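You operate a simulated robot arm through the tools that you are given. There is no shell and no other tool. Be economical: measure what you need, move in short steps, check, and stop when the job is done.

The job below is to be done with a simulated robot arm. You get a single attempt, and the scene is never put back.

TASK
The lamp has tripped its breaker. Get it working again.
Fine: switch the lamp off, push the tripped breaker fully OFF and then ON, shut the panel door, switch the lamp on; leave the other breakers.
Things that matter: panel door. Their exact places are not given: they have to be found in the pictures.

The check looks at the end state, three seconds after you hand in, the way a careful person would. Anything else that was tipped, shoved, dropped, spilled or broken makes it a failure.

THE ROBOT
A 6-joint arm with a two-finger parallel gripper on a trunk, on a base that drives. Base frame: it is fixed to the floor where the robot stands at the start and does not move with it; the origin is under the middle of the robot, x ahead of it, y to its left, z up; the surface under the hand at the start is at about z = 86. Units: cm, rad, N and s.
With the tool pointing down near the work surface it reaches from about 32 to 70 cm from the robot's upright axis, wherever it stands. Its first joint turns from -2.897 to 2.897 rad. Places, roughly: panel door [40, 40, 140]. Payload 4.1 kg.
The TCP is the grasp point between the finger pads, 2.3 cm short of the fingertips. In the tool frame z runs along the fingers and y along their closing line. Largest opening 9.4 cm; finger width 3.8, thickness 1; the body of the gripper, 5.4 by 9.6 cm, starts 3.9 cm behind the TCP.
Orientation is that of the tool frame in the base frame, as a unit quaternion [x, y, z, w]. With the fingers straight down and closing along the base's y, the tool's x points along the base's -x, its y along +y and its z along -z.

THE INTERFACE
- The arm moves only by the tool apply_moves. Its argument "deltas" is one flat list of numbers, 7 for each row, row after row: the closure, from 0 (fully open) to 1 (shut), then the shift along the base's x, y, z in cm, then the turn, a rotation vector about the base's x, y, z in rad. In form: [fingers, tx, ty, tz, wx, wy, wz, fingers, tx, ty, tz, wx, wy, wz, ...]. A call has 1 to 10 rows; each row is the pose to reach, as a shift and turn from the pose commanded when the call began. Rows are played at 5 a second. More than 5 cm and 0.15 rad between two rows, or a gripper value outside its range, and nothing of the call is played. A pose out of reach is approached as far as the arm can. The call stops where the force on the tool passes 60 N (or 10 N more than at its start, if that is more) or the arm is blocked; 0.2 s more then pass. Each finger travels about 4.5 cm/s and halts on what it meets, pressing with about 24 N; the grip force reading is that of the motor and also rises with nothing between the fingers. The clock runs only during rows and for 0.2 s after the last one: add rows that repeat a pose to give the fingers time. It gives the time, the measured TCP pose, the force on the tool (base axes), the opening and the grip force at its end, in the units of the frame above (readings bear some noise), with the torque about the TCP (base axes, N m) and any sound that the robot's microphone picked up.
- Cameras (640 x 400 px; columns grow to the right, rows downward): "scene" is now at [0.5, 23.24, 158.82]; the picture's right is [0.69, -0.72, 0.00], its down [-0.33, -0.31, -0.89] and it looks along [0.64, 0.62, -0.45] (base axes); focal length 214 px, centre (320, 200). "wrist" rides on the gripper at [8.6, 1.6, -7.4] in the tool frame; the picture's right is [-0.18, 0.98, 0.00], its down [-0.58, -0.11, -0.81] and it looks along [-0.79, -0.15, 0.59] (tool axes); focal length 243 px, centre (320, 200).
- capture(camera): a new picture of that camera. The clock stands still meanwhile.
- lift_body(by): slides the trunk up (or, below 0, down) by that many cm; the arm and the scene camera ride with it, the base frame stays. It gives what a move gives, with no picture.
- drive_base(legs): drives the robot by 1 to 6 legs, each [ahead, turn to the left] in cm and rad, along the robot's own axes; the way and the turn of a leg run together, so that a leg with both is an arc; at most 150 cm and 3.142 rad a leg. The arm and the cameras ride along, it lands a little off, and it stops where it bumps. It gives what a move gives.
- turn_head(pan, tilt): turns the head with the scene camera to pan (to the left, within 2.705 rad either way) and tilt (down, from -0.506 to 1.204), counted from straight ahead of the robot. It gives what a move gives.
- point_at(camera, pixels): there is no depth. For up to 12 entries [column, row, z] of the newest picture of that camera ("zoom" is the newest enlarged one), the place [x, y] in the base frame at which the ray of that pixel passes the height z, good to about 0.2 cm. The clock stands still meanwhile.
- zoom(camera, box): a new picture of the part [left, top, right, bottom] of that camera's present view, enlarged. The clock stands still meanwhile.
- sign_off(): hands the job in; it is judged then, once.

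Go step by step. Measure first, check grasps and placings, and put right what went wrong. The budget is 80 turns and 68 pictures, counting those below and the enlarged ones. Unless the task says otherwise, let go and move clear before handing in, and close with one line.

The tools are called after ">>>" as a command line: name --argument value ..., lists and objects as JSON in quotes. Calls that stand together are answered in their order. apply_moves: Moves the arm, as the interface text tells. Its arguments: {"type":"object","properties":{"deltas":{"type":"array","items":{"type":"number"}}},"required":["deltas"]} The other tools are called the same way: lift_body (by) slides the trunk up or down; drive_base (legs) drives the base; turn_head (pan, tilt) turns the head that bears the scene camera; capture (camera) takes a picture; point_at (camera, pixels) gives the place at which the rays of pixels pass given heights; zoom (camera, box) takes an enlarged picture of a part of a camera's view; sign_off () hands the job in.

At the start:

```text
time: 0.0
eef_pos: [38.47, 19.07, 115.02]
tcp_rot: [0.0, 1.0, 0.0, -0.001]
force: [0.6, 0.4, 0.2]
wrist_torque: [0.01, 0.01, 0.01]
opening: 9.4
grasp_force: 0.0
trunk travel left (down, up): [-52.5, 6.5]
robot x, y, heading: [-0.06, 0.18, 0.004]
head pan, tilt: [0.764, 0.469]
```

scene: 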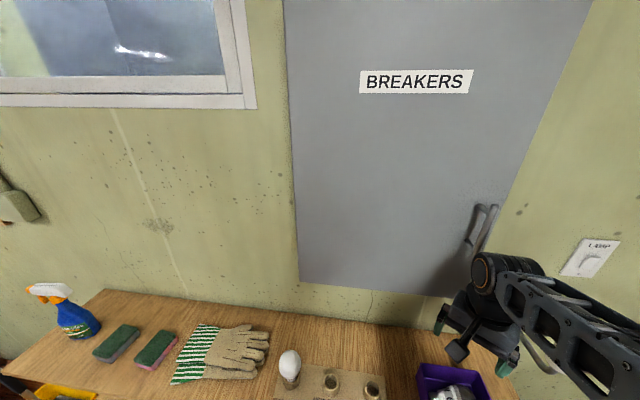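
wrist: 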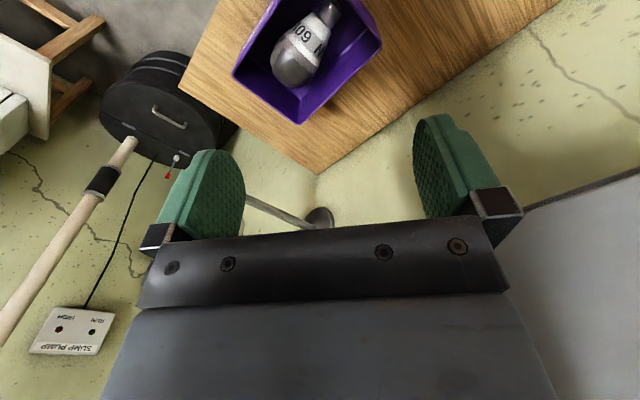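

The scene shows a closed breaker panel with its handle near (480,225) and a LAMP switch at (592,258). I'll look around to find the wall planes, the switch and the lamp.

>>> zoom --camera "scene" --box '[420, 160, 640, 300]'

>>> turn_head --pan 0.2 --tilt 0.3

>>> capture --camera "scene"

```text
2.86 times, centred on (530, 230) of scene
```

zoom: 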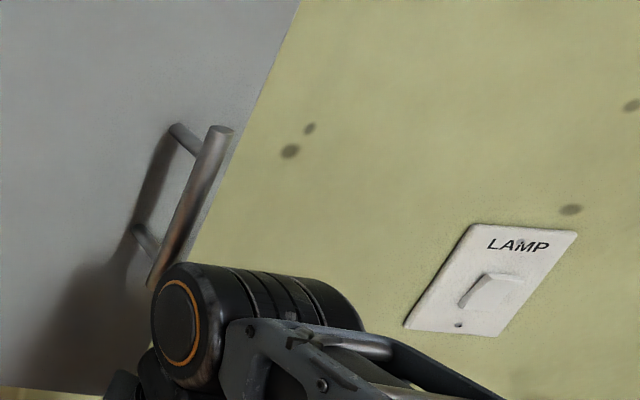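

```text
time: 1.0
eef_pos: [38.48, 19.1, 114.97]
tcp_rot: [0.0, 1.0, 0.0, 0.0]
force: [-0.9, 0.5, 0.4]
wrist_torque: [0.05, 0.0, 0.0]
opening: 9.39
grasp_force: 0.0
trunk travel left (down, up): [-52.5, 6.5]
robot x, y, heading: [-0.18, -0.16, -0.002]
head pan, tilt: [0.201, 0.3]
```

```text
64 pictures are left
```

scene: 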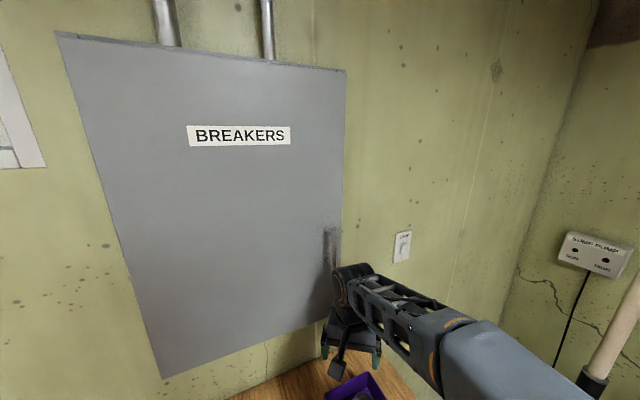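

The wall looks angled to the base frame. I'll get its direction from the panel's horizontal edges and its distance from the bench's back edge.

>>> point_at --camera "scene" --pixels '[[58, 33, 185], [346, 70, 185], [162, 377, 100], [330, 318, 100], [347, 70, 190], [232, 398, 86], [300, 345, 86], [403, 247, 120], [403, 247, 130], [333, 230, 130]]'

>>> turn_head --pan 0.65 --tilt 0.75

>>> capture --camera "scene"

```text
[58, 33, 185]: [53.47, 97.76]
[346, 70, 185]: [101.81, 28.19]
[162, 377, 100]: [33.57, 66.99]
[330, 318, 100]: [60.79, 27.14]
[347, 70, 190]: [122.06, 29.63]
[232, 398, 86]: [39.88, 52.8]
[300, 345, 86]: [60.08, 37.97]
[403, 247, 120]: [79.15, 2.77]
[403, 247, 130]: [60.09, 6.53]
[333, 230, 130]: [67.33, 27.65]
```

```text
time: 1.9
eef_pos: [38.51, 19.08, 114.98]
tcp_rot: [0.0, 1.0, -0.001, 0.0]
force: [-0.3, 0.4, 0.1]
wrist_torque: [-0.01, 0.04, -0.01]
opening: 9.37
grasp_force: 0.1
trunk travel left (down, up): [-52.5, 6.5]
robot x, y, heading: [-0.18, 0.39, 0.001]
head pan, tilt: [0.649, 0.75]
```

```text
63 pictures are left
```

scene: 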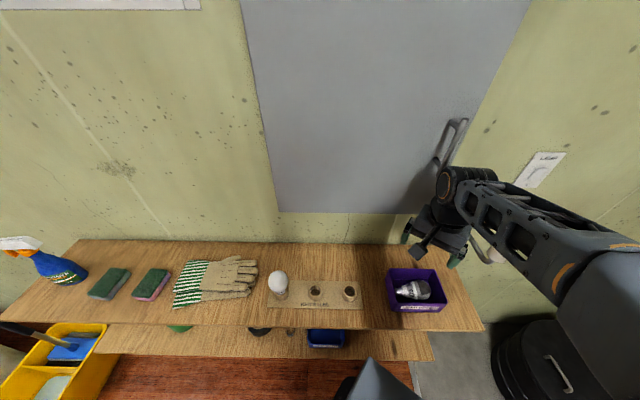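

Now I can measure the bench's back edge cleanly around row 240, along with the door corners and the switch.

>>> point_at --camera "scene" --pixels '[[90, 240, 86], [250, 241, 86], [385, 243, 86], [280, 212, 95], [400, 213, 95], [540, 171, 120], [540, 171, 115], [450, 145, 120], [450, 145, 130], [452, 329, 86], [415, 300, 88], [484, 326, 86]]'

>>> zoom --camera "scene" --box '[400, 90, 600, 215]'

```text
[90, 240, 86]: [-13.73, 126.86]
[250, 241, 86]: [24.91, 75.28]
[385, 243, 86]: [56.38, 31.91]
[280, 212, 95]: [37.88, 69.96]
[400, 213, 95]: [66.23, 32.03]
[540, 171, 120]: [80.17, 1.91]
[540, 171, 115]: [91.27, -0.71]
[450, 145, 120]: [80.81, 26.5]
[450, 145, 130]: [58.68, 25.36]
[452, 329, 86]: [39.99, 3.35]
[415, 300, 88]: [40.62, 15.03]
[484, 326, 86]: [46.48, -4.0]
```

```text
3.20 times, centred on (500, 152) of scene
```

zoom: 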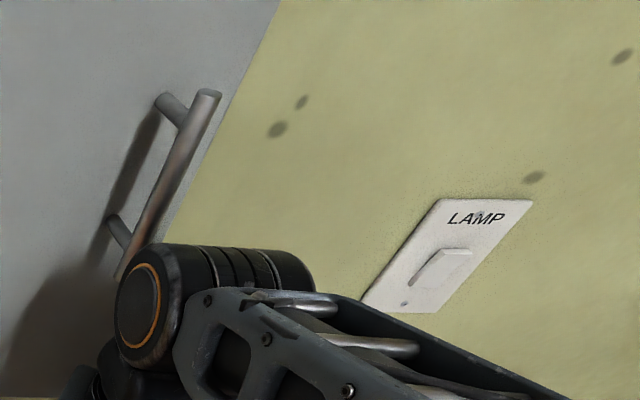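

The wall's inward normal is about (0.80, 0.59) and it lies 64 cm out. The handle is near (56,25,131), the lamp switch near (77.5,2.5,121), and the door hinges on the left. Before I pick a base position I'll check the floor to the right.

>>> turn_head --pan -0.6 --tilt 0.75

>>> capture --camera "scene"

>>> turn_head --pan -0.1 --tilt 0.4

>>> zoom --camera "scene" --box '[180, 80, 380, 205]'

```text
time: 3.3
eef_pos: [38.51, 19.12, 115.0]
tcp_rot: [0.0, 1.0, -0.001, 0.0]
force: [0.5, -0.5, 0.3]
wrist_torque: [0.02, 0.02, -0.01]
opening: 9.44
grasp_force: 0.0
trunk travel left (down, up): [-52.5, 6.5]
robot x, y, heading: [-0.14, 0.08, 0.001]
head pan, tilt: [-0.6, 0.75]
```

```text
61 pictures are left
```

scene: 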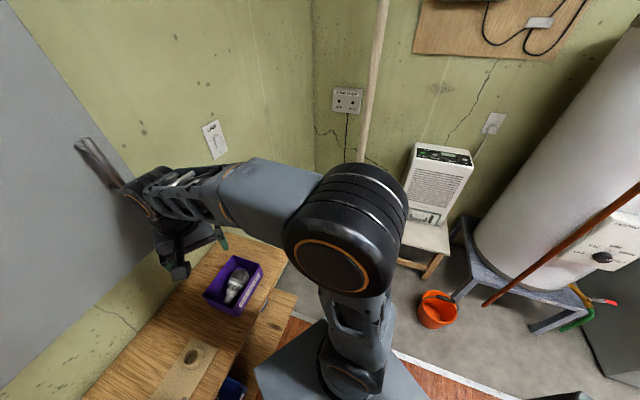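

```text
time: 4.2
eef_pos: [38.45, 19.07, 114.89]
tcp_rot: [-0.001, 1.0, 0.0, 0.0]
force: [0.2, 0.6, 0.3]
wrist_torque: [0.0, 0.0, 0.0]
opening: 9.39
grasp_force: 0.0
trunk travel left (down, up): [-52.5, 6.5]
robot x, y, heading: [-0.05, 0.12, -0.003]
head pan, tilt: [-0.099, 0.4]
```

```text
3.20 times, centred on (280, 142) of scene
```

zoom: 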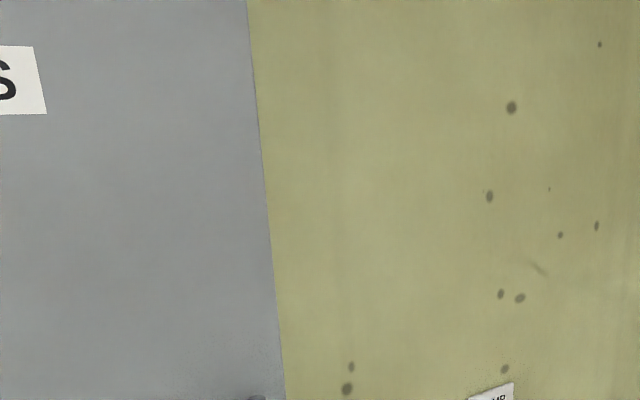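

The floor to the right is mostly clear apart from the stool and bucket further away. I'll zoom in on the switch to see its rocker state.

>>> capture --camera "scene"

>>> zoom --camera "scene" --box '[310, 190, 374, 230]'

```text
59 pictures are left
```

scene: 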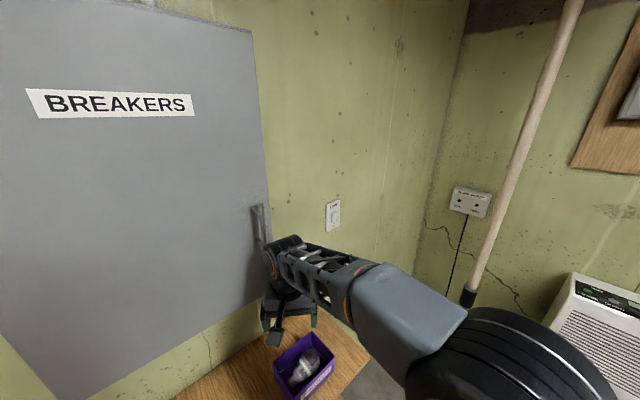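

```text
10.00 times, centred on (342, 210) of scene
```

zoom: 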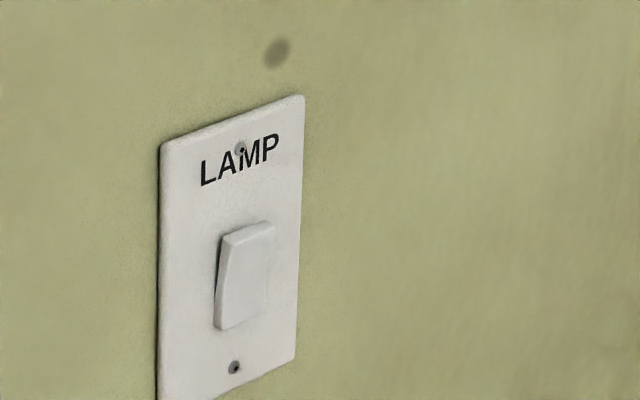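

>>> zoom --camera "scene" --box '[326, 208, 342, 226]'

>>> point_at --camera "scene" --pixels '[[333.5, 217.5, 120], [333.5, 217.5, 130], [333.5, 212, 120], [333.5, 223, 120], [258, 207, 130], [258, 207, 140], [262, 240, 130], [262, 240, 120], [327, 204, 120], [327, 231, 120], [341, 199, 120], [340, 226, 120]]'

```text
16.00 times, centred on (334, 217) of scene
```

zoom: 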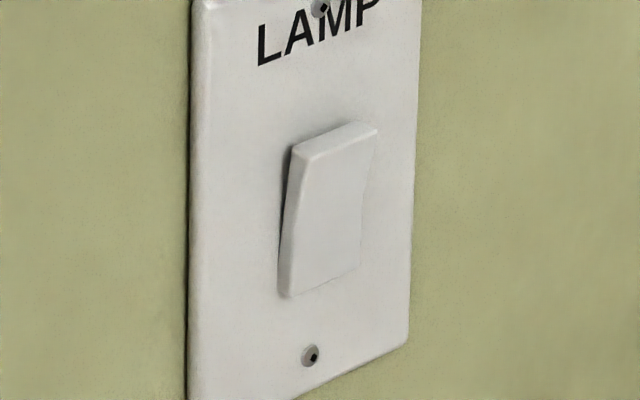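

```text
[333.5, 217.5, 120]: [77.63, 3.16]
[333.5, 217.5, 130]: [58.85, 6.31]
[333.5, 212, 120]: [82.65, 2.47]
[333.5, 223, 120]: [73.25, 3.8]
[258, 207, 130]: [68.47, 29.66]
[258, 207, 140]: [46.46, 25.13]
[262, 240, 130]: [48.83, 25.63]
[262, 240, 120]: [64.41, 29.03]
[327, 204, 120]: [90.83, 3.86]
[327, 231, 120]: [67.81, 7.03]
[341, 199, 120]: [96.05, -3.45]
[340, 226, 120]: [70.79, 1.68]
```

The rocker's top stands out and its bottom is pressed in, so I need to press the top, near (76,3.4,123). I'll yaw the tool square to the wall while moving across in front of the switch.

>>> apply_moves --deltas '[1, 2.7, -2.4, 0.8, 0, 0, 0.064, 1, 5.4, -4.7, 1.6, 0, 0, 0.127, 1, 8.1, -7.1, 2.4, 0, 0, 0.191, 1, 10.8, -9.5, 3.2, 0, 0, 0.255, 1, 13.5, -11.9, 4, 0, 0, 0.318, 1, 16.2, -14.2, 4.8, 0, 0, 0.382, 1, 18.9, -16.6, 5.6, 0, 0, 0.446, 1, 21.6, -19, 6.4, 0, 0, 0.51, 1, 24.3, -21.3, 7.2, 0, 0, 0.573, 1, 27, -23.7, 8, 0, 0, 0.637]'

>>> apply_moves --deltas '[1, 0, 0, 0, 0.087, -0.118, 0, 1, 0, 0, 0, 0.174, -0.236, 0, 1, 0, 0, 0, 0.261, -0.354, 0, 1, 0, 0, 0, 0.348, -0.472, 0, 1, 0, 0, 0, 0.435, -0.59, 0, 1, 0, 0, 0, 0.522, -0.707, 0, 1, 0, 0, 0, 0.609, -0.825, 0, 1, 0, 0, 0, 0.696, -0.943, 0, 1, 0, 0, 0, 0.783, -1.061, 0, 1, 0, 0, 0, 0.855, -1.158, 0]'

>>> capture --camera "wrist"

>>> capture --camera "scene"

```text
time: 5.8
eef_pos: [55.01, 5.25, 120.02]
tcp_rot: [-0.212, 0.977, 0.01, -0.011]
force: [-14.4, 18.2, 4.2]
wrist_torque: [0.4, 0.28, -0.04]
opening: 0.0
grasp_force: 23.6
trunk travel left (down, up): [-52.5, 6.5]
robot x, y, heading: [-0.02, 0.03, 0.013]
head pan, tilt: [-0.099, 0.4]
stopped in row 7: the force on the tool passed its limit at 64 N (the readings are from after the stop); the commanded pose is now the measured one
```

```text
time: 8.0
eef_pos: [54.93, 4.99, 120.25]
tcp_rot: [-0.168, 0.736, 0.278, 0.594]
force: [-26.3, 8.0, 16.7]
wrist_torque: [0.03, 0.51, -0.2]
opening: 0.0
grasp_force: 24.0
trunk travel left (down, up): [-52.5, 6.5]
robot x, y, heading: [-0.12, -0.03, 0.007]
head pan, tilt: [-0.099, 0.4]
```

```text
56 pictures are left
```

wrist: 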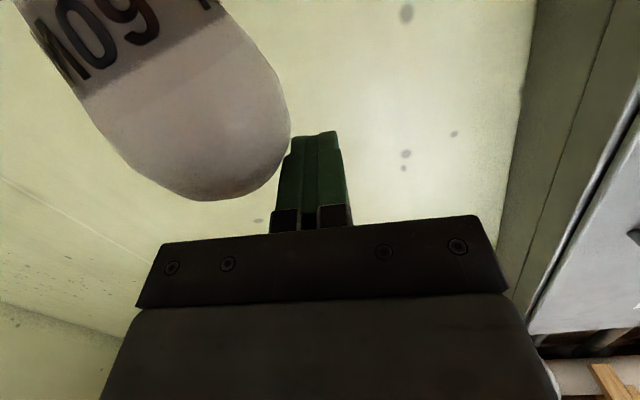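

```text
55 pictures are left
```

scene: 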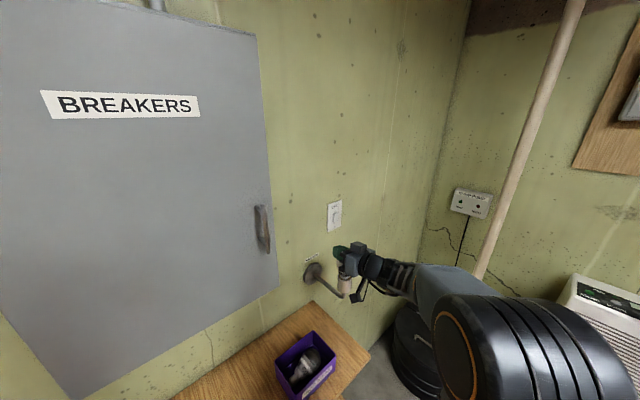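

My gripper bumped a wall lamp that stands below the switch: the bulb is at (200,120) in the wrist view and the bracket at (313,272) in the scene. I'll back off along the contact force, away from it, and then inspect it.

>>> apply_moves --deltas '[1, -2, 1, 0.5, 0, 0, 0, 1, -5, 3, 1, 0, 0, 0, 1, -8, 6, 2, 0, 0, 0, 1, -11, 9, 4, 0, 0, 0]'

>>> zoom --camera "scene" --box '[270, 185, 398, 315]'

>>> capture --camera "wrist"

```text
time: 9.0
eef_pos: [43.98, 13.7, 124.02]
tcp_rot: [-0.165, 0.739, 0.278, 0.592]
force: [-0.2, -0.4, 0.4]
wrist_torque: [0.02, 0.01, -0.01]
opening: 0.04
grasp_force: 24.1
trunk travel left (down, up): [-52.5, 6.5]
robot x, y, heading: [-0.06, -0.36, 0.003]
head pan, tilt: [-0.099, 0.4]
```

```text
3.08 times, centred on (334, 250) of scene
```

zoom: 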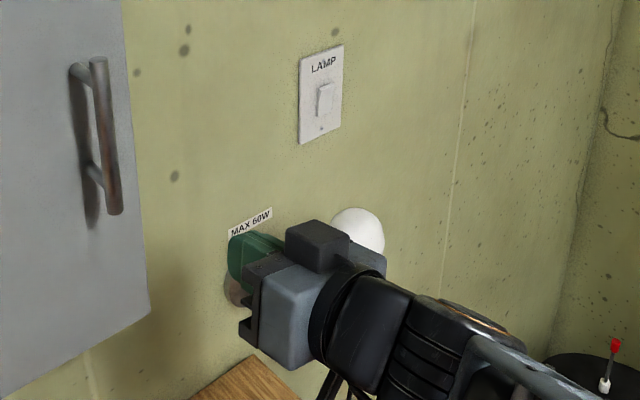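

```text
53 pictures are left
```

wrist: 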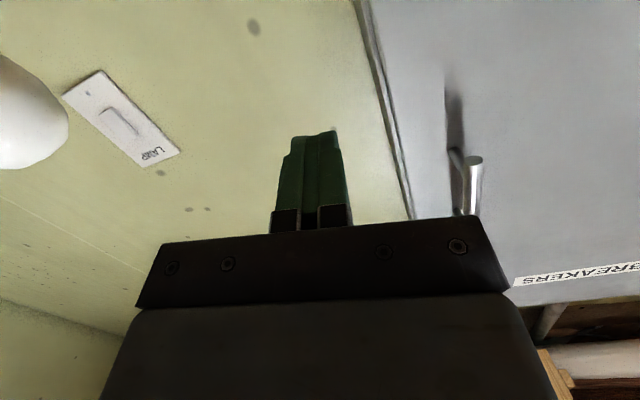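

The lamp (white bulb, "MAX 60W" label) looks intact. I'll lift clear to see it properly and get its position.

>>> apply_moves --deltas '[1, 0, 0, 5, 0, 0, 0, 1, 0, 0, 10, 0, 0, 0.1, 1, 0, 0, 15, 0, 0, 0.2, 1, 0, 0, 20, 0, 0, 0.21]'

>>> capture --camera "scene"

>>> zoom --camera "scene" --box '[270, 185, 398, 315]'

```text
time: 10.0
eef_pos: [44.34, 14.03, 143.83]
tcp_rot: [-0.244, 0.716, 0.34, 0.558]
force: [0.7, 0.6, -0.3]
wrist_torque: [0.02, -0.01, 0.01]
opening: 0.0
grasp_force: 23.4
trunk travel left (down, up): [-52.5, 6.5]
robot x, y, heading: [0.11, -0.08, 0.007]
head pan, tilt: [-0.099, 0.4]
```

```text
52 pictures are left
```

scene: 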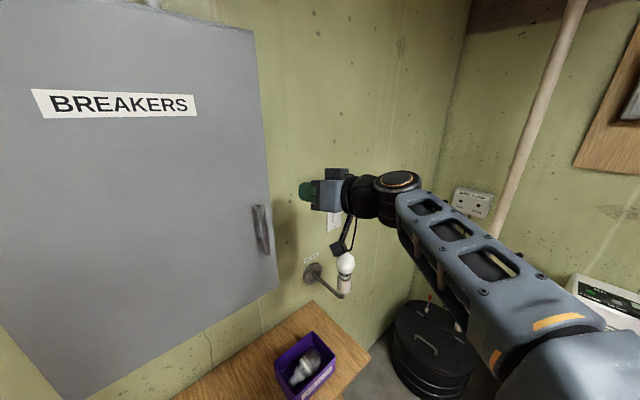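

```text
3.08 times, centred on (334, 250) of scene
```

zoom: 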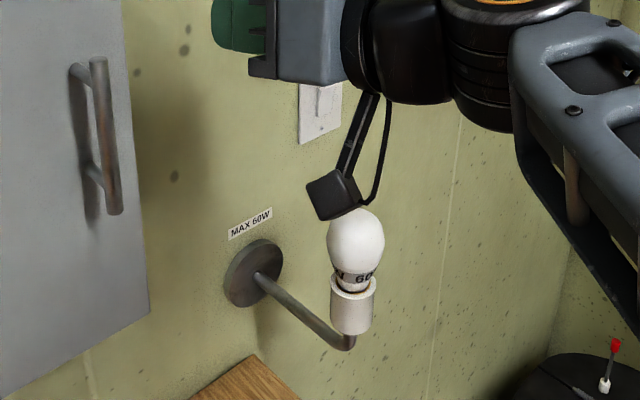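

The lamp is upright and intact. I'll compute its position so I can stay clear of it.

>>> point_at --camera "scene" --pixels '[[313, 273, 110], [313, 273, 105], [345, 303, 100], [345, 303, 105], [345.5, 258, 110], [345.5, 258, 115], [346, 252, 115], [259, 207, 130], [265, 252, 130], [265, 252, 125]]'

```text
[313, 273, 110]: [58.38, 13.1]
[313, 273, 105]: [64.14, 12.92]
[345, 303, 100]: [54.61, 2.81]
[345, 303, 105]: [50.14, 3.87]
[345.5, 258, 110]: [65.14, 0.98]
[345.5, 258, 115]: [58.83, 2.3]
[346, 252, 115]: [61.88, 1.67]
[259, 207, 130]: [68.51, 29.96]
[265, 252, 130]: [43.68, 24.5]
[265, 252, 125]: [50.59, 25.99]
```

The bulb is at about (56,3), with its top at z≈119.5. I'll come at the switch from above with the tool pitched 40° down. First I turn and move to a stand-off at (64,-6,144).

>>> apply_moves --deltas '[1, 2.8, -2.8, 0, -0.106, 0.053, -0.029, 1, 5.6, -5.7, 0, -0.212, 0.106, -0.057, 1, 8.4, -8.5, 0, -0.317, 0.159, -0.086, 1, 11.2, -11.3, 0, -0.423, 0.212, -0.114, 1, 14, -14.1, 0, -0.529, 0.2645, -0.143, 1, 16.8, -17, 0, -0.529, 0.2645, -0.143, 1, 19.6, -19.8, 0, -0.529, 0.2645, -0.143]'

>>> capture --camera "wrist"

>>> capture --camera "scene"

```text
time: 11.6
eef_pos: [62.77, -5.76, 142.41]
tcp_rot: [-0.283, 0.862, 0.129, 0.401]
force: [0.2, -0.1, -0.1]
wrist_torque: [0.0, 0.01, 0.0]
opening: 0.0
grasp_force: 23.4
out of reach, approached as far as the arm can: row 7
trunk travel left (down, up): [-52.5, 6.5]
robot x, y, heading: [-0.24, 0.45, 0.007]
head pan, tilt: [-0.099, 0.4]
```

```text
50 pictures are left
```

wrist: 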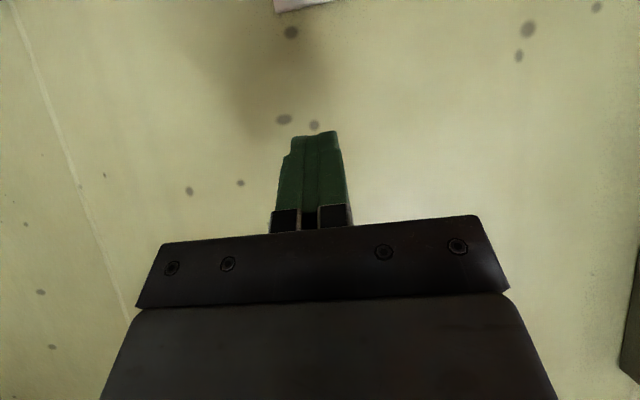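

```text
49 pictures are left
```

scene: 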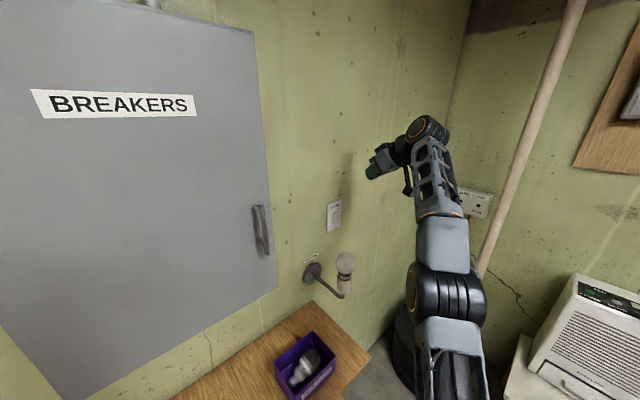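

The stand-off is just out of reach, so the base must move right along the wall. First I'll check where the drum, stool and bucket are, and retract the arm.

>>> point_at --camera "scene" --pixels '[[395, 345, 40], [395, 345, 0], [410, 390, 0], [370, 355, 86], [525, 380, 40], [525, 380, 0]]'

>>> apply_moves --deltas '[1, -5, 0, 0, 0, 0, 0, 1, -10, 0, 0, 0, 0, 0, 1, -15, 0, 0, 0, 0, 0, 1, -20, 0.5, 0, 0, 0, 0, 1, -24, 1, 0, 0, 0, 0]'

>>> turn_head --pan -0.7 --tilt 1.1

>>> capture --camera "scene"

```text
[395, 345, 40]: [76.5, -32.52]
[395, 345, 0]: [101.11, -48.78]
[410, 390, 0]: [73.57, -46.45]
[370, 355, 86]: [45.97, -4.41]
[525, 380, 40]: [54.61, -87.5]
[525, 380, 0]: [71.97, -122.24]
```

```text
refused: row 4 steps farther than a row can; nothing moved
```

```text
time: 12.6
eef_pos: [62.74, -5.58, 142.45]
tcp_rot: [-0.283, 0.862, 0.128, 0.402]
force: [0.8, 0.0, 0.4]
wrist_torque: [0.02, -0.01, 0.02]
opening: 0.0
grasp_force: 24.3
trunk travel left (down, up): [-52.5, 6.5]
robot x, y, heading: [0.17, -0.01, 0.004]
head pan, tilt: [-0.7, 1.1]
```

```text
48 pictures are left
```

scene: 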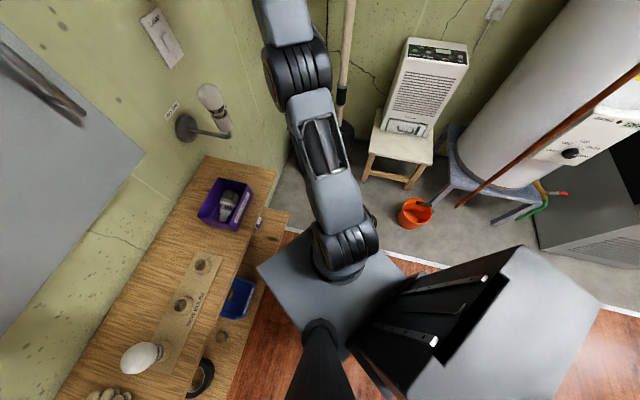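

There's free floor between bench and stool. I'll retract the arm, then drive about 19 cm right along the wall and face it.

>>> apply_moves --deltas '[1, -4, 0, 0, 0, 0, 0, 1, -8, 0, 0, 0, 0, 0, 1, -12, 0, 0, 0, 0, 0, 1, -16, 0, 0, 0, 0, 0, 1, -20, 0, 0, 0, 0, 0, 1, -23, 0, 0, 0, 0, 0]'

>>> drive_base --legs '[[0, -0.86], [19, 0], [0, 1.16]]'

>>> turn_head --pan 0.0 --tilt 0.5

>>> capture --camera "scene"

```text
time: 14.0
eef_pos: [39.56, -5.77, 142.66]
tcp_rot: [-0.282, 0.861, 0.129, 0.402]
force: [-0.9, -0.9, 0.0]
wrist_torque: [0.01, 0.03, 0.0]
opening: 0.0
grasp_force: 24.5
trunk travel left (down, up): [-52.5, 6.5]
robot x, y, heading: [-0.19, -0.1, 0.006]
head pan, tilt: [-0.7, 1.1]
```

```text
time: 20.7
eef_pos: [51.8, -7.32, 142.56]
tcp_rot: [-0.411, 0.808, 0.188, 0.377]
force: [0.3, 1.1, 0.2]
wrist_torque: [0.02, 0.02, -0.01]
opening: 0.0
grasp_force: 23.7
trunk travel left (down, up): [-52.5, 6.5]
robot x, y, heading: [12.19, -13.59, 0.318]
head pan, tilt: [-0.7, 1.1]
```

```text
time: 21.8
eef_pos: [51.95, -7.45, 142.62]
tcp_rot: [-0.411, 0.808, 0.188, 0.377]
force: [-0.1, -0.2, -0.4]
wrist_torque: [0.01, -0.02, 0.0]
opening: 0.0
grasp_force: 24.1
trunk travel left (down, up): [-52.5, 6.5]
robot x, y, heading: [12.72, -14.17, 0.319]
head pan, tilt: [0.0, 0.499]
```

```text
47 pictures are left
```

scene: 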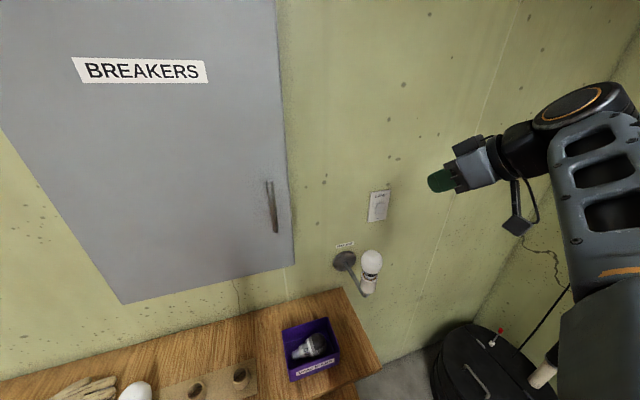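

I'm now at (12.7,-14.2). I'll square the tool to the wall at the stand-off and re-measure the switch from this view.

>>> apply_moves --deltas '[1, 4, 0.5, -1, 0, 0, -0.11, 1, 8, 1, -2, 0, 0, -0.22, 1, 12, 1.6, -3, 0, 0, -0.313]'

>>> zoom --camera "scene" --box '[336, 180, 400, 220]'

>>> capture --camera "wrist"

```text
time: 22.6
eef_pos: [64.01, -5.82, 139.59]
tcp_rot: [-0.28, 0.863, 0.127, 0.402]
force: [-1.0, 0.5, -1.1]
wrist_torque: [0.02, 0.0, -0.01]
opening: 0.01
grasp_force: 24.2
trunk travel left (down, up): [-52.5, 6.5]
robot x, y, heading: [12.32, -13.99, 0.312]
head pan, tilt: [0.0, 0.499]
```

```text
10.00 times, centred on (368, 200) of scene
```

zoom: 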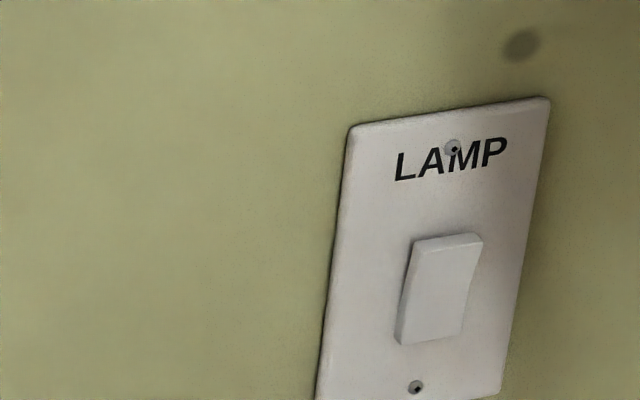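

```text
45 pictures are left
```

wrist: 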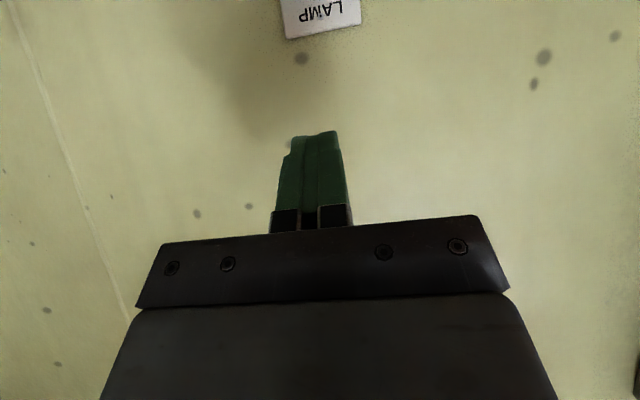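

>>> point_at --camera "zoom" --pixels '[[447, 240, 122], [447, 240, 127], [440, 290, 120], [440, 290, 125], [430, 340, 120], [430, 340, 115], [350, 128, 127], [318, 398, 115]]'

```text
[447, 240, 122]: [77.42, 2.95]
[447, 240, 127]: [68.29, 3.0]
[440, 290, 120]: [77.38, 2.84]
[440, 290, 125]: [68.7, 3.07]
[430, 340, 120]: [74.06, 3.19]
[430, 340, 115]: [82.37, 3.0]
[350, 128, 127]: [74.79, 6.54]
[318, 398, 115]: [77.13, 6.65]
```

The rocker spans z 118.8–123 at S≈42.5, and the tool is aligned with it. I'll descend to z 122.6 a few cm short of it, then press in small steps.

>>> apply_moves --deltas '[1, 1.6, 1.2, -4.2, 0, 0, 0, 1, 3.2, 2.4, -8.5, 0, 0, 0, 1, 4.8, 3.6, -12.7, 0, 0, 0, 1, 6.4, 4.8, -17, 0, 0, 0]'

>>> apply_moves --deltas '[1, 0.8, 0.6, 0, 0, 0, 0, 1, 1.6, 1.2, 0, 0, 0, 0, 1, 2.0, 1.5, 0, 0, 0, 0, 1, 2.4, 1.8, 0, 0, 0, 0, 1, 2.8, 2.1, 0, 0, 0, 0, 1, 3.2, 2.4, 0, 0, 0, 0, 1, 3.6, 2.7, 0, 0, 0, 0, 1, 4.0, 3.0, 0, 0, 0, 0]'

>>> zoom --camera "scene" --box '[336, 170, 432, 230]'

```text
time: 23.6
eef_pos: [70.41, -1.21, 122.71]
tcp_rot: [-0.281, 0.862, 0.128, 0.402]
force: [0.3, -0.1, 0.3]
wrist_torque: [0.01, -0.01, 0.01]
opening: 0.0
grasp_force: 23.7
trunk travel left (down, up): [-52.5, 6.5]
robot x, y, heading: [11.71, -13.9, 0.317]
head pan, tilt: [0.0, 0.499]
```

```text
time: 25.3
eef_pos: [73.14, 1.18, 122.62]
tcp_rot: [-0.282, 0.864, 0.128, 0.397]
force: [-33.1, -20.9, 5.8]
wrist_torque: [0.34, 0.1, 0.06]
opening: 0.0
grasp_force: 23.4
trunk travel left (down, up): [-52.5, 6.5]
robot x, y, heading: [11.68, -13.97, 0.309]
head pan, tilt: [0.0, 0.499]
stopped in row 8: the force on the tool passed its limit at 65 N (the readings are from after the stop); the commanded pose is now the measured one
```

```text
6.67 times, centred on (384, 200) of scene
```

zoom: 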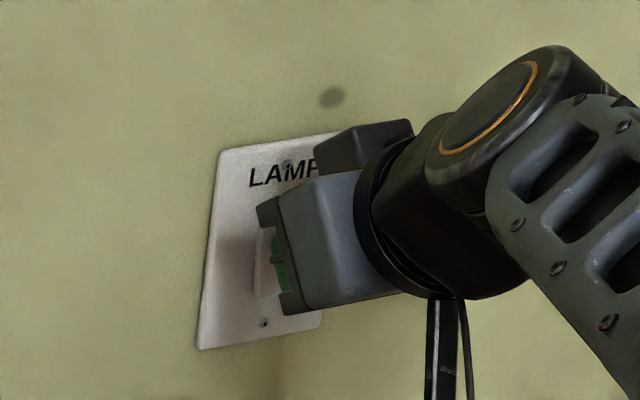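

I pressed until the force limit. Now I'll back off and check the rocker.

>>> apply_moves --deltas '[1, -3.2, -2.4, 2, 0, 0, 0, 1, -6.4, -4.8, 6, 0, 0, 0, 1, -8, -6, 10, 0, 0, 0]'

>>> zoom --camera "scene" --box '[348, 180, 412, 220]'

```text
refused: row 2 steps farther than a row can; nothing moved
```

```text
10.00 times, centred on (380, 200) of scene
```

zoom: 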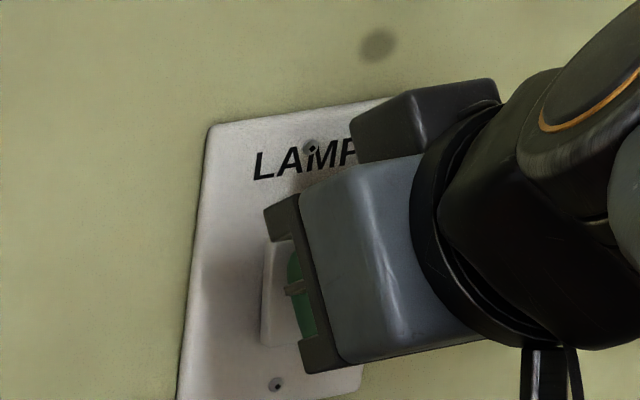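

>>> apply_moves --deltas '[1, -2.8, -2.1, 1, 0, 0, 0, 1, -5.6, -4.2, 3.5, 0, 0, 0, 1, -7.6, -5.7, 7.5, 0, 0, 0, 1, -8.4, -6.3, 12, 0, 0, 0, 1, -8.4, -6.3, 16, 0, 0, 0]'

>>> zoom --camera "scene" --box '[348, 180, 412, 220]'

```text
time: 26.5
eef_pos: [65.3, -4.89, 138.33]
tcp_rot: [-0.282, 0.865, 0.127, 0.396]
force: [0.0, 0.1, 0.6]
wrist_torque: [0.02, 0.0, 0.04]
opening: 0.0
grasp_force: 24.2
trunk travel left (down, up): [-52.5, 6.5]
robot x, y, heading: [11.81, -13.64, 0.306]
head pan, tilt: [0.0, 0.499]
```

```text
10.00 times, centred on (380, 200) of scene
```

zoom: 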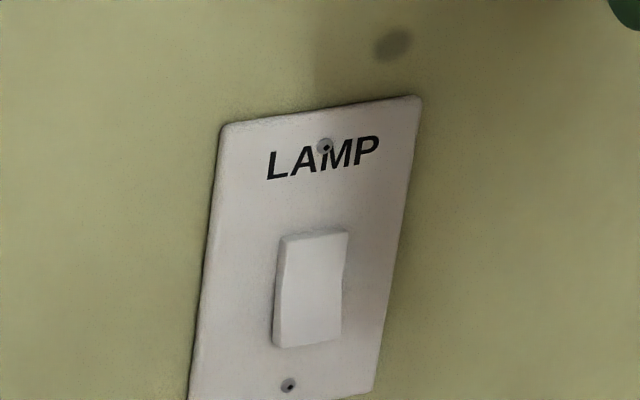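

The rocker has flipped: its top is now in. Next is the door handle, so I'll measure it.

>>> zoom --camera "scene" --box '[240, 165, 320, 245]'

>>> point_at --camera "scene" --pixels '[[268, 182, 135], [268, 182, 130], [276, 231, 125], [276, 231, 120], [272, 206, 130], [272, 206, 125], [294, 264, 105], [294, 264, 100]]'

```text
5.00 times, centred on (280, 205) of scene
```

zoom: 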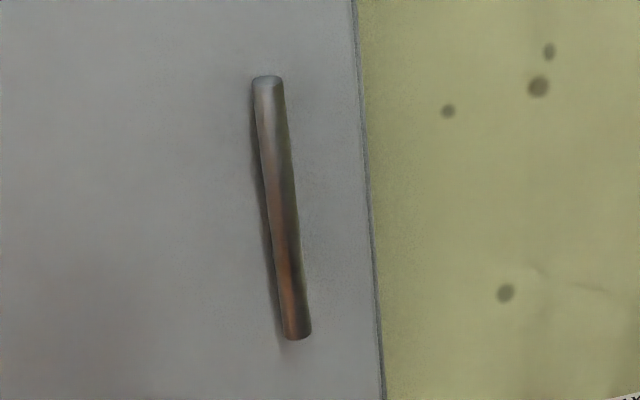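

```text
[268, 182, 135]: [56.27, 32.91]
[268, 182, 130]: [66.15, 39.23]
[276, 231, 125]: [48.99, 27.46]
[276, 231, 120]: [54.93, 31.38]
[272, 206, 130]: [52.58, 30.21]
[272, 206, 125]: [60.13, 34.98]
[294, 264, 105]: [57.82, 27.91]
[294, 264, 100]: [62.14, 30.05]
```

The estimates for the handle's depth disagree; the cabinet may stand proud of the wall. I'll move the arm to a staging spot in front of the handle, then shift the trunk to get vertical parallax.

>>> apply_moves --deltas '[1, -3.5, -2.5, 0, 0, 0, 0, 1, -7, -5, 0, 0, 0, 0, 1, -10.5, -7.6, 0, 0, 0, 0, 1, -13.4, -9.9, 0, 0, 0, 0, 1, -16, -6.3, 0, 0.05, -0.07, 0, 1, -18.6, -2.7, 0, 0.1, -0.14, 0, 1, -21.2, 0.9, 0, 0.15, -0.2, 0, 1, -23.8, 4.5, 0, 0.2, -0.27, 0, 1, -26.4, 8, 0, 0.25, -0.34, 0, 0, -29, 11.6, 0, 0.3, -0.4, 0]'

>>> turn_head --pan 0.3 --tilt 0.4

>>> capture --camera "scene"

>>> capture --camera "wrist"

```text
time: 28.4
eef_pos: [47.78, -8.53, 134.21]
tcp_rot: [-0.105, 0.854, 0.089, 0.502]
force: [0.3, 0.3, 0.0]
wrist_torque: [-0.02, -0.04, -0.05]
opening: 0.0
grasp_force: 24.2
trunk travel left (down, up): [-52.5, 6.5]
robot x, y, heading: [12.33, -14.1, 0.313]
head pan, tilt: [0.0, 0.499]
stopped in row 9: the arm was blocked; the commanded pose is now the measured one
```

```text
time: 29.2
eef_pos: [47.74, -8.63, 134.22]
tcp_rot: [-0.105, 0.854, 0.089, 0.501]
force: [0.5, 0.9, 0.7]
wrist_torque: [-0.01, 0.0, 0.01]
opening: 0.03
grasp_force: 23.9
trunk travel left (down, up): [-52.5, 6.5]
robot x, y, heading: [12.36, -13.97, 0.31]
head pan, tilt: [0.3, 0.4]
```

```text
40 pictures are left
```

scene: 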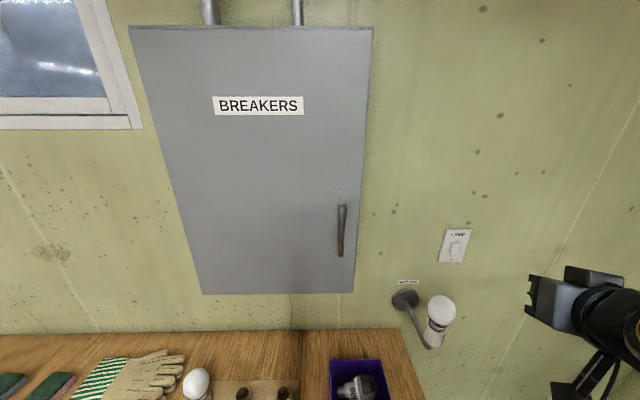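

```text
39 pictures are left
```

wrist: 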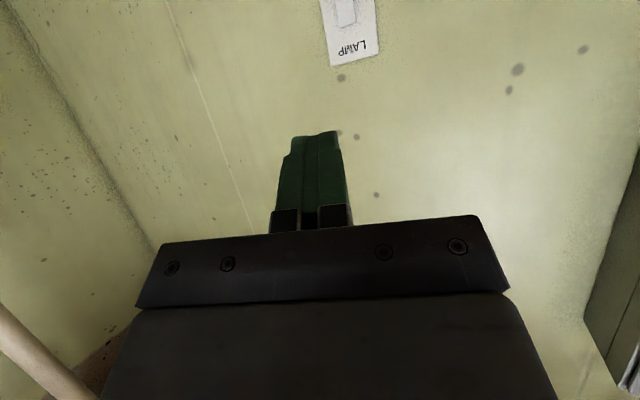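

This view is good, but the arm is cramped near its minimum radius. I'll take rays here, then move the arm forward and over, lower the trunk, and triangulate.

>>> point_at --camera "scene" --pixels '[[342, 206, 130], [342, 206, 140], [341, 255, 120], [341, 255, 130], [355, 290, 110], [355, 290, 100], [203, 294, 110], [203, 294, 100], [373, 28, 185], [373, 28, 175], [129, 27, 185], [129, 27, 175]]'

>>> apply_moves --deltas '[0, 3.2, 2.4, 1, 0, 0, 0, 0, 6.4, 4.8, 3, 0, 0, 0, 0, 5.4, 8, 3, 0, 0, 0, 0, 3.8, 11.5, 3, 0, 0, 0, 0, 2, 15, 3, 0, 0, 0, 0, 1.2, 19.8, 3, 0, 0, 0]'

>>> lift_body --by -15

>>> capture --camera "scene"

```text
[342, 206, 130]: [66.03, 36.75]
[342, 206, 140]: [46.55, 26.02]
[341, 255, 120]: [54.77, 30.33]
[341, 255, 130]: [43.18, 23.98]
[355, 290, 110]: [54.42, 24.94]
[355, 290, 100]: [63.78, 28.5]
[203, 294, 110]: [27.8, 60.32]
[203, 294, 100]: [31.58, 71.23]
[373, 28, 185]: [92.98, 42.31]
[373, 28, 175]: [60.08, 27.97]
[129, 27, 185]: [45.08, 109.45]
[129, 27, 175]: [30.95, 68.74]
```

```text
time: 30.6
eef_pos: [48.93, 11.23, 137.38]
tcp_rot: [-0.108, 0.852, 0.09, 0.504]
force: [0.0, -0.7, -0.1]
wrist_torque: [0.03, 0.0, 0.0]
opening: 9.39
grasp_force: 0.0
trunk travel left (down, up): [-52.5, 6.5]
robot x, y, heading: [12.23, -14.04, 0.311]
head pan, tilt: [0.3, 0.4]
```

```text
time: 32.3
eef_pos: [48.98, 11.04, 122.36]
tcp_rot: [-0.107, 0.852, 0.09, 0.505]
force: [-0.6, -0.5, 0.0]
wrist_torque: [-0.02, -0.01, -0.03]
opening: 9.4
grasp_force: 0.1
trunk travel left (down, up): [-37.5, 21.5]
robot x, y, heading: [11.94, -14.13, 0.313]
head pan, tilt: [0.3, 0.4]
```

```text
38 pictures are left
```

scene: 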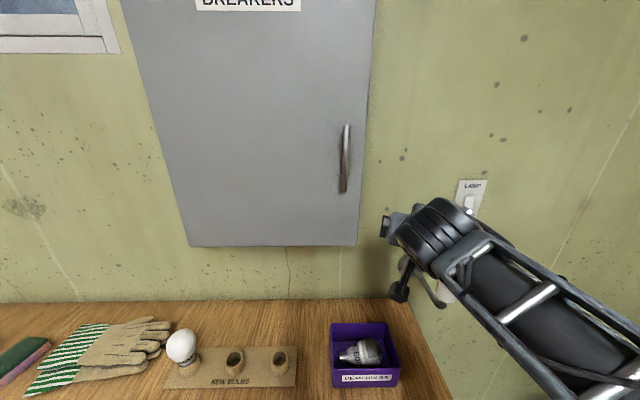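

>>> point_at --camera "scene" --pixels '[[346, 126, 130], [346, 126, 140], [343, 192, 120], [343, 192, 130], [357, 245, 110], [357, 245, 100], [190, 246, 110], [190, 246, 100]]'

>>> zoom --camera "scene" --box '[300, 110, 400, 260]'

```text
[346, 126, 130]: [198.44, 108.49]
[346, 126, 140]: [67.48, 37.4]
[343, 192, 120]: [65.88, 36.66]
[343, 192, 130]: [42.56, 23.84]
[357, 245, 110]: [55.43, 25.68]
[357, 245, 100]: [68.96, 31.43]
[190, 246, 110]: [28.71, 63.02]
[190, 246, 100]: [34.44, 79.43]
```

```text
2.67 times, centred on (350, 185) of scene
```

zoom: 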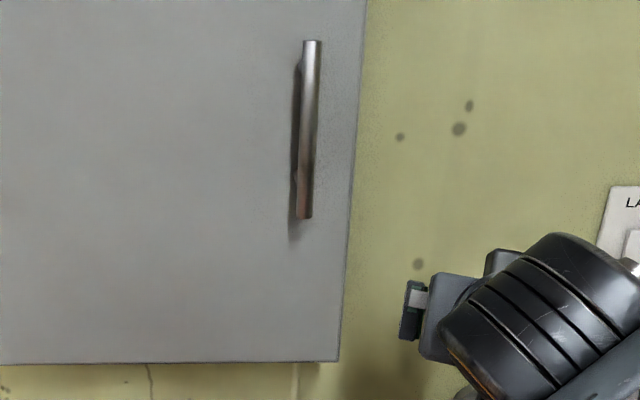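

Triangulation puts the handle bar at (43.4,24.2), z 129.7–141.8, about 5.5 cm in front of a door at N≈55, with the hinge on the left at S≈-29. To get pulling room I'll raise the trunk and back the base off about 18 cm, squaring up to the wall.

>>> lift_body --by 15

>>> drive_base --legs '[[-8, 0], [0, 0.3], [-10, 0]]'

>>> turn_head --pan 0.0 --tilt 0.4

>>> capture --camera "scene"

```text
time: 34.1
eef_pos: [48.99, 11.17, 137.34]
tcp_rot: [-0.106, 0.853, 0.089, 0.504]
force: [-0.3, 0.0, 0.1]
wrist_torque: [-0.01, -0.01, 0.03]
opening: 9.38
grasp_force: 0.1
trunk travel left (down, up): [-52.5, 6.5]
robot x, y, heading: [11.97, -13.8, 0.312]
head pan, tilt: [0.3, 0.4]
```

```text
time: 36.8
eef_pos: [24.13, 12.76, 137.39]
tcp_rot: [-0.234, 0.826, 0.165, 0.485]
force: [-0.2, -0.6, 0.4]
wrist_torque: [-0.01, 0.04, 0.0]
opening: 9.37
grasp_force: 0.1
trunk travel left (down, up): [-52.5, 6.5]
robot x, y, heading: [-3.51, -22.28, 0.616]
head pan, tilt: [0.3, 0.4]
```

```text
time: 37.6
eef_pos: [24.1, 12.79, 137.3]
tcp_rot: [-0.234, 0.827, 0.164, 0.484]
force: [0.9, -0.1, -0.6]
wrist_torque: [-0.01, 0.01, -0.01]
opening: 9.41
grasp_force: 0.0
trunk travel left (down, up): [-52.5, 6.5]
robot x, y, heading: [-3.78, -22.18, 0.616]
head pan, tilt: [0.0, 0.4]
```

```text
36 pictures are left
```

scene: 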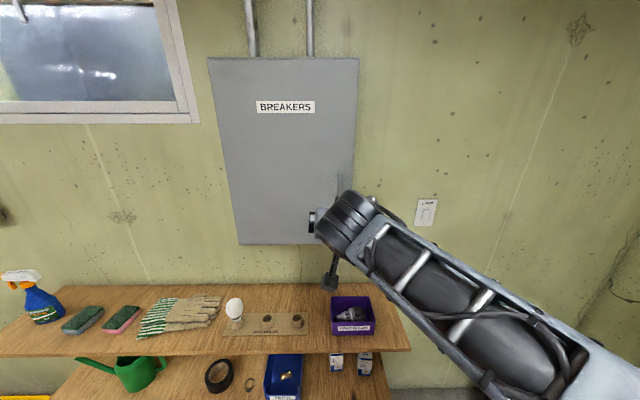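

The gripper is roughly square to the wall. I'll level the pitch and move to the pre-grasp in front of the handle.

>>> apply_moves --deltas '[0, 3.4, 1.8, -0.4, 0.045, -0.06, 0.01, 0, 6.7, 3.6, -0.8, 0.09, -0.12, 0.02, 0, 10, 5.4, -1.2, 0.134, -0.18, 0.03, 0, 13.4, 7.1, -1.6, 0.178, -0.241, 0.035]'

>>> zoom --camera "scene" --box '[260, 120, 420, 260]'

>>> capture --camera "wrist"

```text
time: 38.6
eef_pos: [37.7, 19.91, 135.62]
tcp_rot: [-0.223, 0.741, 0.217, 0.595]
force: [-0.7, 0.6, 0.2]
wrist_torque: [0.02, 0.03, -0.01]
opening: 9.41
grasp_force: 0.0
trunk travel left (down, up): [-52.5, 6.5]
robot x, y, heading: [-3.99, -21.64, 0.613]
head pan, tilt: [0.0, 0.4]
```

```text
2.86 times, centred on (340, 190) of scene
```

zoom: 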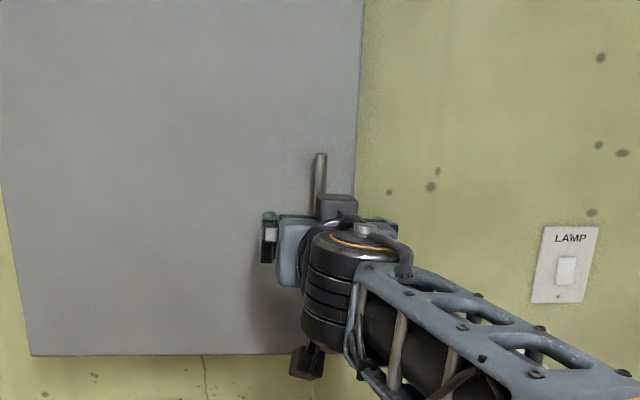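

```text
34 pictures are left
```

wrist: 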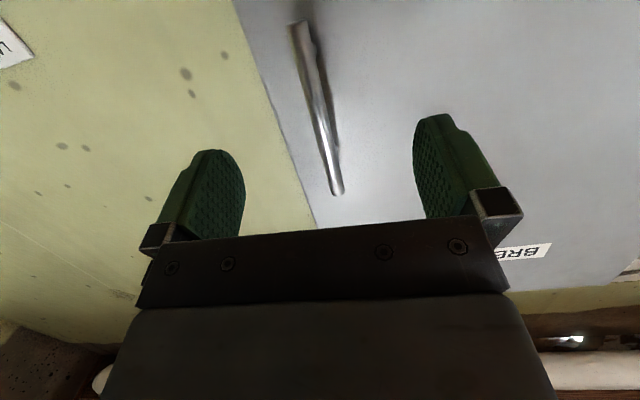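

The bar lies centred between the fingers. I'll move forward 7 cm and close on it.

>>> apply_moves --deltas '[0, 2.8, 2.1, 0, 0, 0, 0, 0, 5.6, 4.2, 0, 0, 0, 0, 1, 5.6, 4.2, 0, 0, 0, 0, 1, 5.6, 4.2, 0, 0, 0, 0, 1, 5.6, 4.2, 0, 0, 0, 0, 1, 5.6, 4.2, 0, 0, 0, 0, 1, 5.6, 4.2, 0, 0, 0, 0, 1, 5.6, 4.2, 0, 0, 0, 0]'

>>> capture --camera "wrist"

```text
time: 40.4
eef_pos: [43.39, 23.96, 135.72]
tcp_rot: [-0.222, 0.74, 0.214, 0.597]
force: [5.0, -8.2, -1.2]
wrist_torque: [-1.48, -0.89, 0.04]
opening: 1.35
grasp_force: 44.9
trunk travel left (down, up): [-52.5, 6.5]
robot x, y, heading: [-3.43, -22.37, 0.613]
head pan, tilt: [0.0, 0.4]
```

```text
33 pictures are left
```

wrist: 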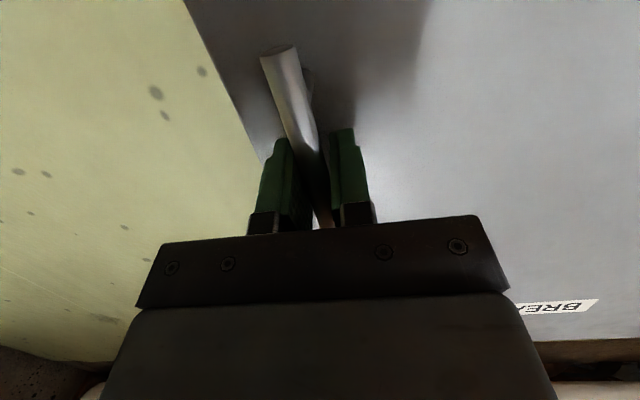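

The bar is gripped (1.35 cm, 45 N). I'll pull along the door's arc in small steps.

>>> apply_moves --deltas '[1, -0.8, -0.4, 0, 0, 0, -0.02, 1, -1.62, -0.79, 0, 0, 0, -0.04, 1, -3.29, -1.49, 0, 0, 0, -0.08, 1, -4.99, -2.11, 0, 0, 0, -0.12, 1, -6.71, -2.64, 0, 0, 0, -0.16, 1, -8.47, -3.1, 0, 0, 0, -0.2, 1, -10.25, -3.45, 0, 0, 0, -0.24]'

>>> capture --camera "scene"

```text
time: 42.0
eef_pos: [33.31, 20.03, 135.73]
tcp_rot: [-0.129, 0.763, 0.143, 0.617]
force: [7.1, -35.3, -19.7]
wrist_torque: [-1.65, -0.22, 0.25]
opening: 1.37
grasp_force: 45.4
trunk travel left (down, up): [-52.5, 6.5]
robot x, y, heading: [-3.37, -21.91, 0.607]
head pan, tilt: [0.0, 0.4]
```

```text
32 pictures are left
```

scene: 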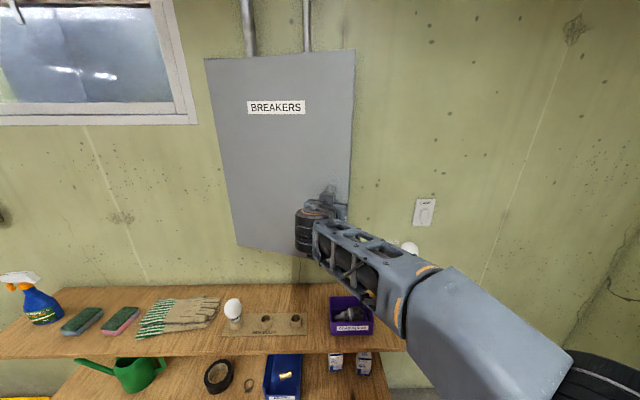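

The door is opening. The side force shows the true radius is slightly larger than I assumed, so I'll correct for that and continue the arc to about 40°.

>>> apply_moves --deltas '[1, 0.17, -0.48, 0, 0, 0, 0, 1, -2.1, -0.9, 0, 0, 0, -0.03, 1, -4.43, -1.24, 0, 0, 0, -0.06, 1, -6.4, -1.38, 0, 0, 0, -0.09, 1, -8.3, -1.47, 0, 0, 0, -0.12, 1, -10.2, -1.4, 0, 0, 0, -0.15, 1, -12.17, -1.3, 0, 0, 0, -0.18, 1, -14.1, -1.1, 0, 0, 0, -0.2, 1, -16.0, -0.74, 0, 0, 0, -0.22]'

>>> capture --camera "scene"

```text
time: 44.0
eef_pos: [16.8, 20.56, 135.62]
tcp_rot: [-0.05, 0.771, 0.074, 0.63]
force: [7.9, 30.3, 5.0]
wrist_torque: [-1.76, -0.26, -0.09]
opening: 1.35
grasp_force: 44.8
trunk travel left (down, up): [-52.5, 6.5]
robot x, y, heading: [-3.11, -21.92, 0.611]
head pan, tilt: [0.0, 0.4]
```

```text
31 pictures are left
```

scene: 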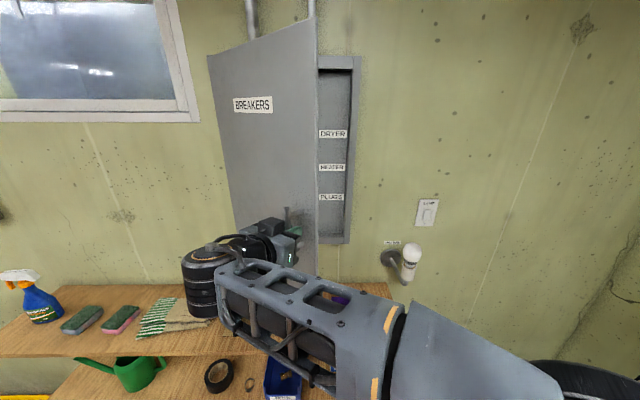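

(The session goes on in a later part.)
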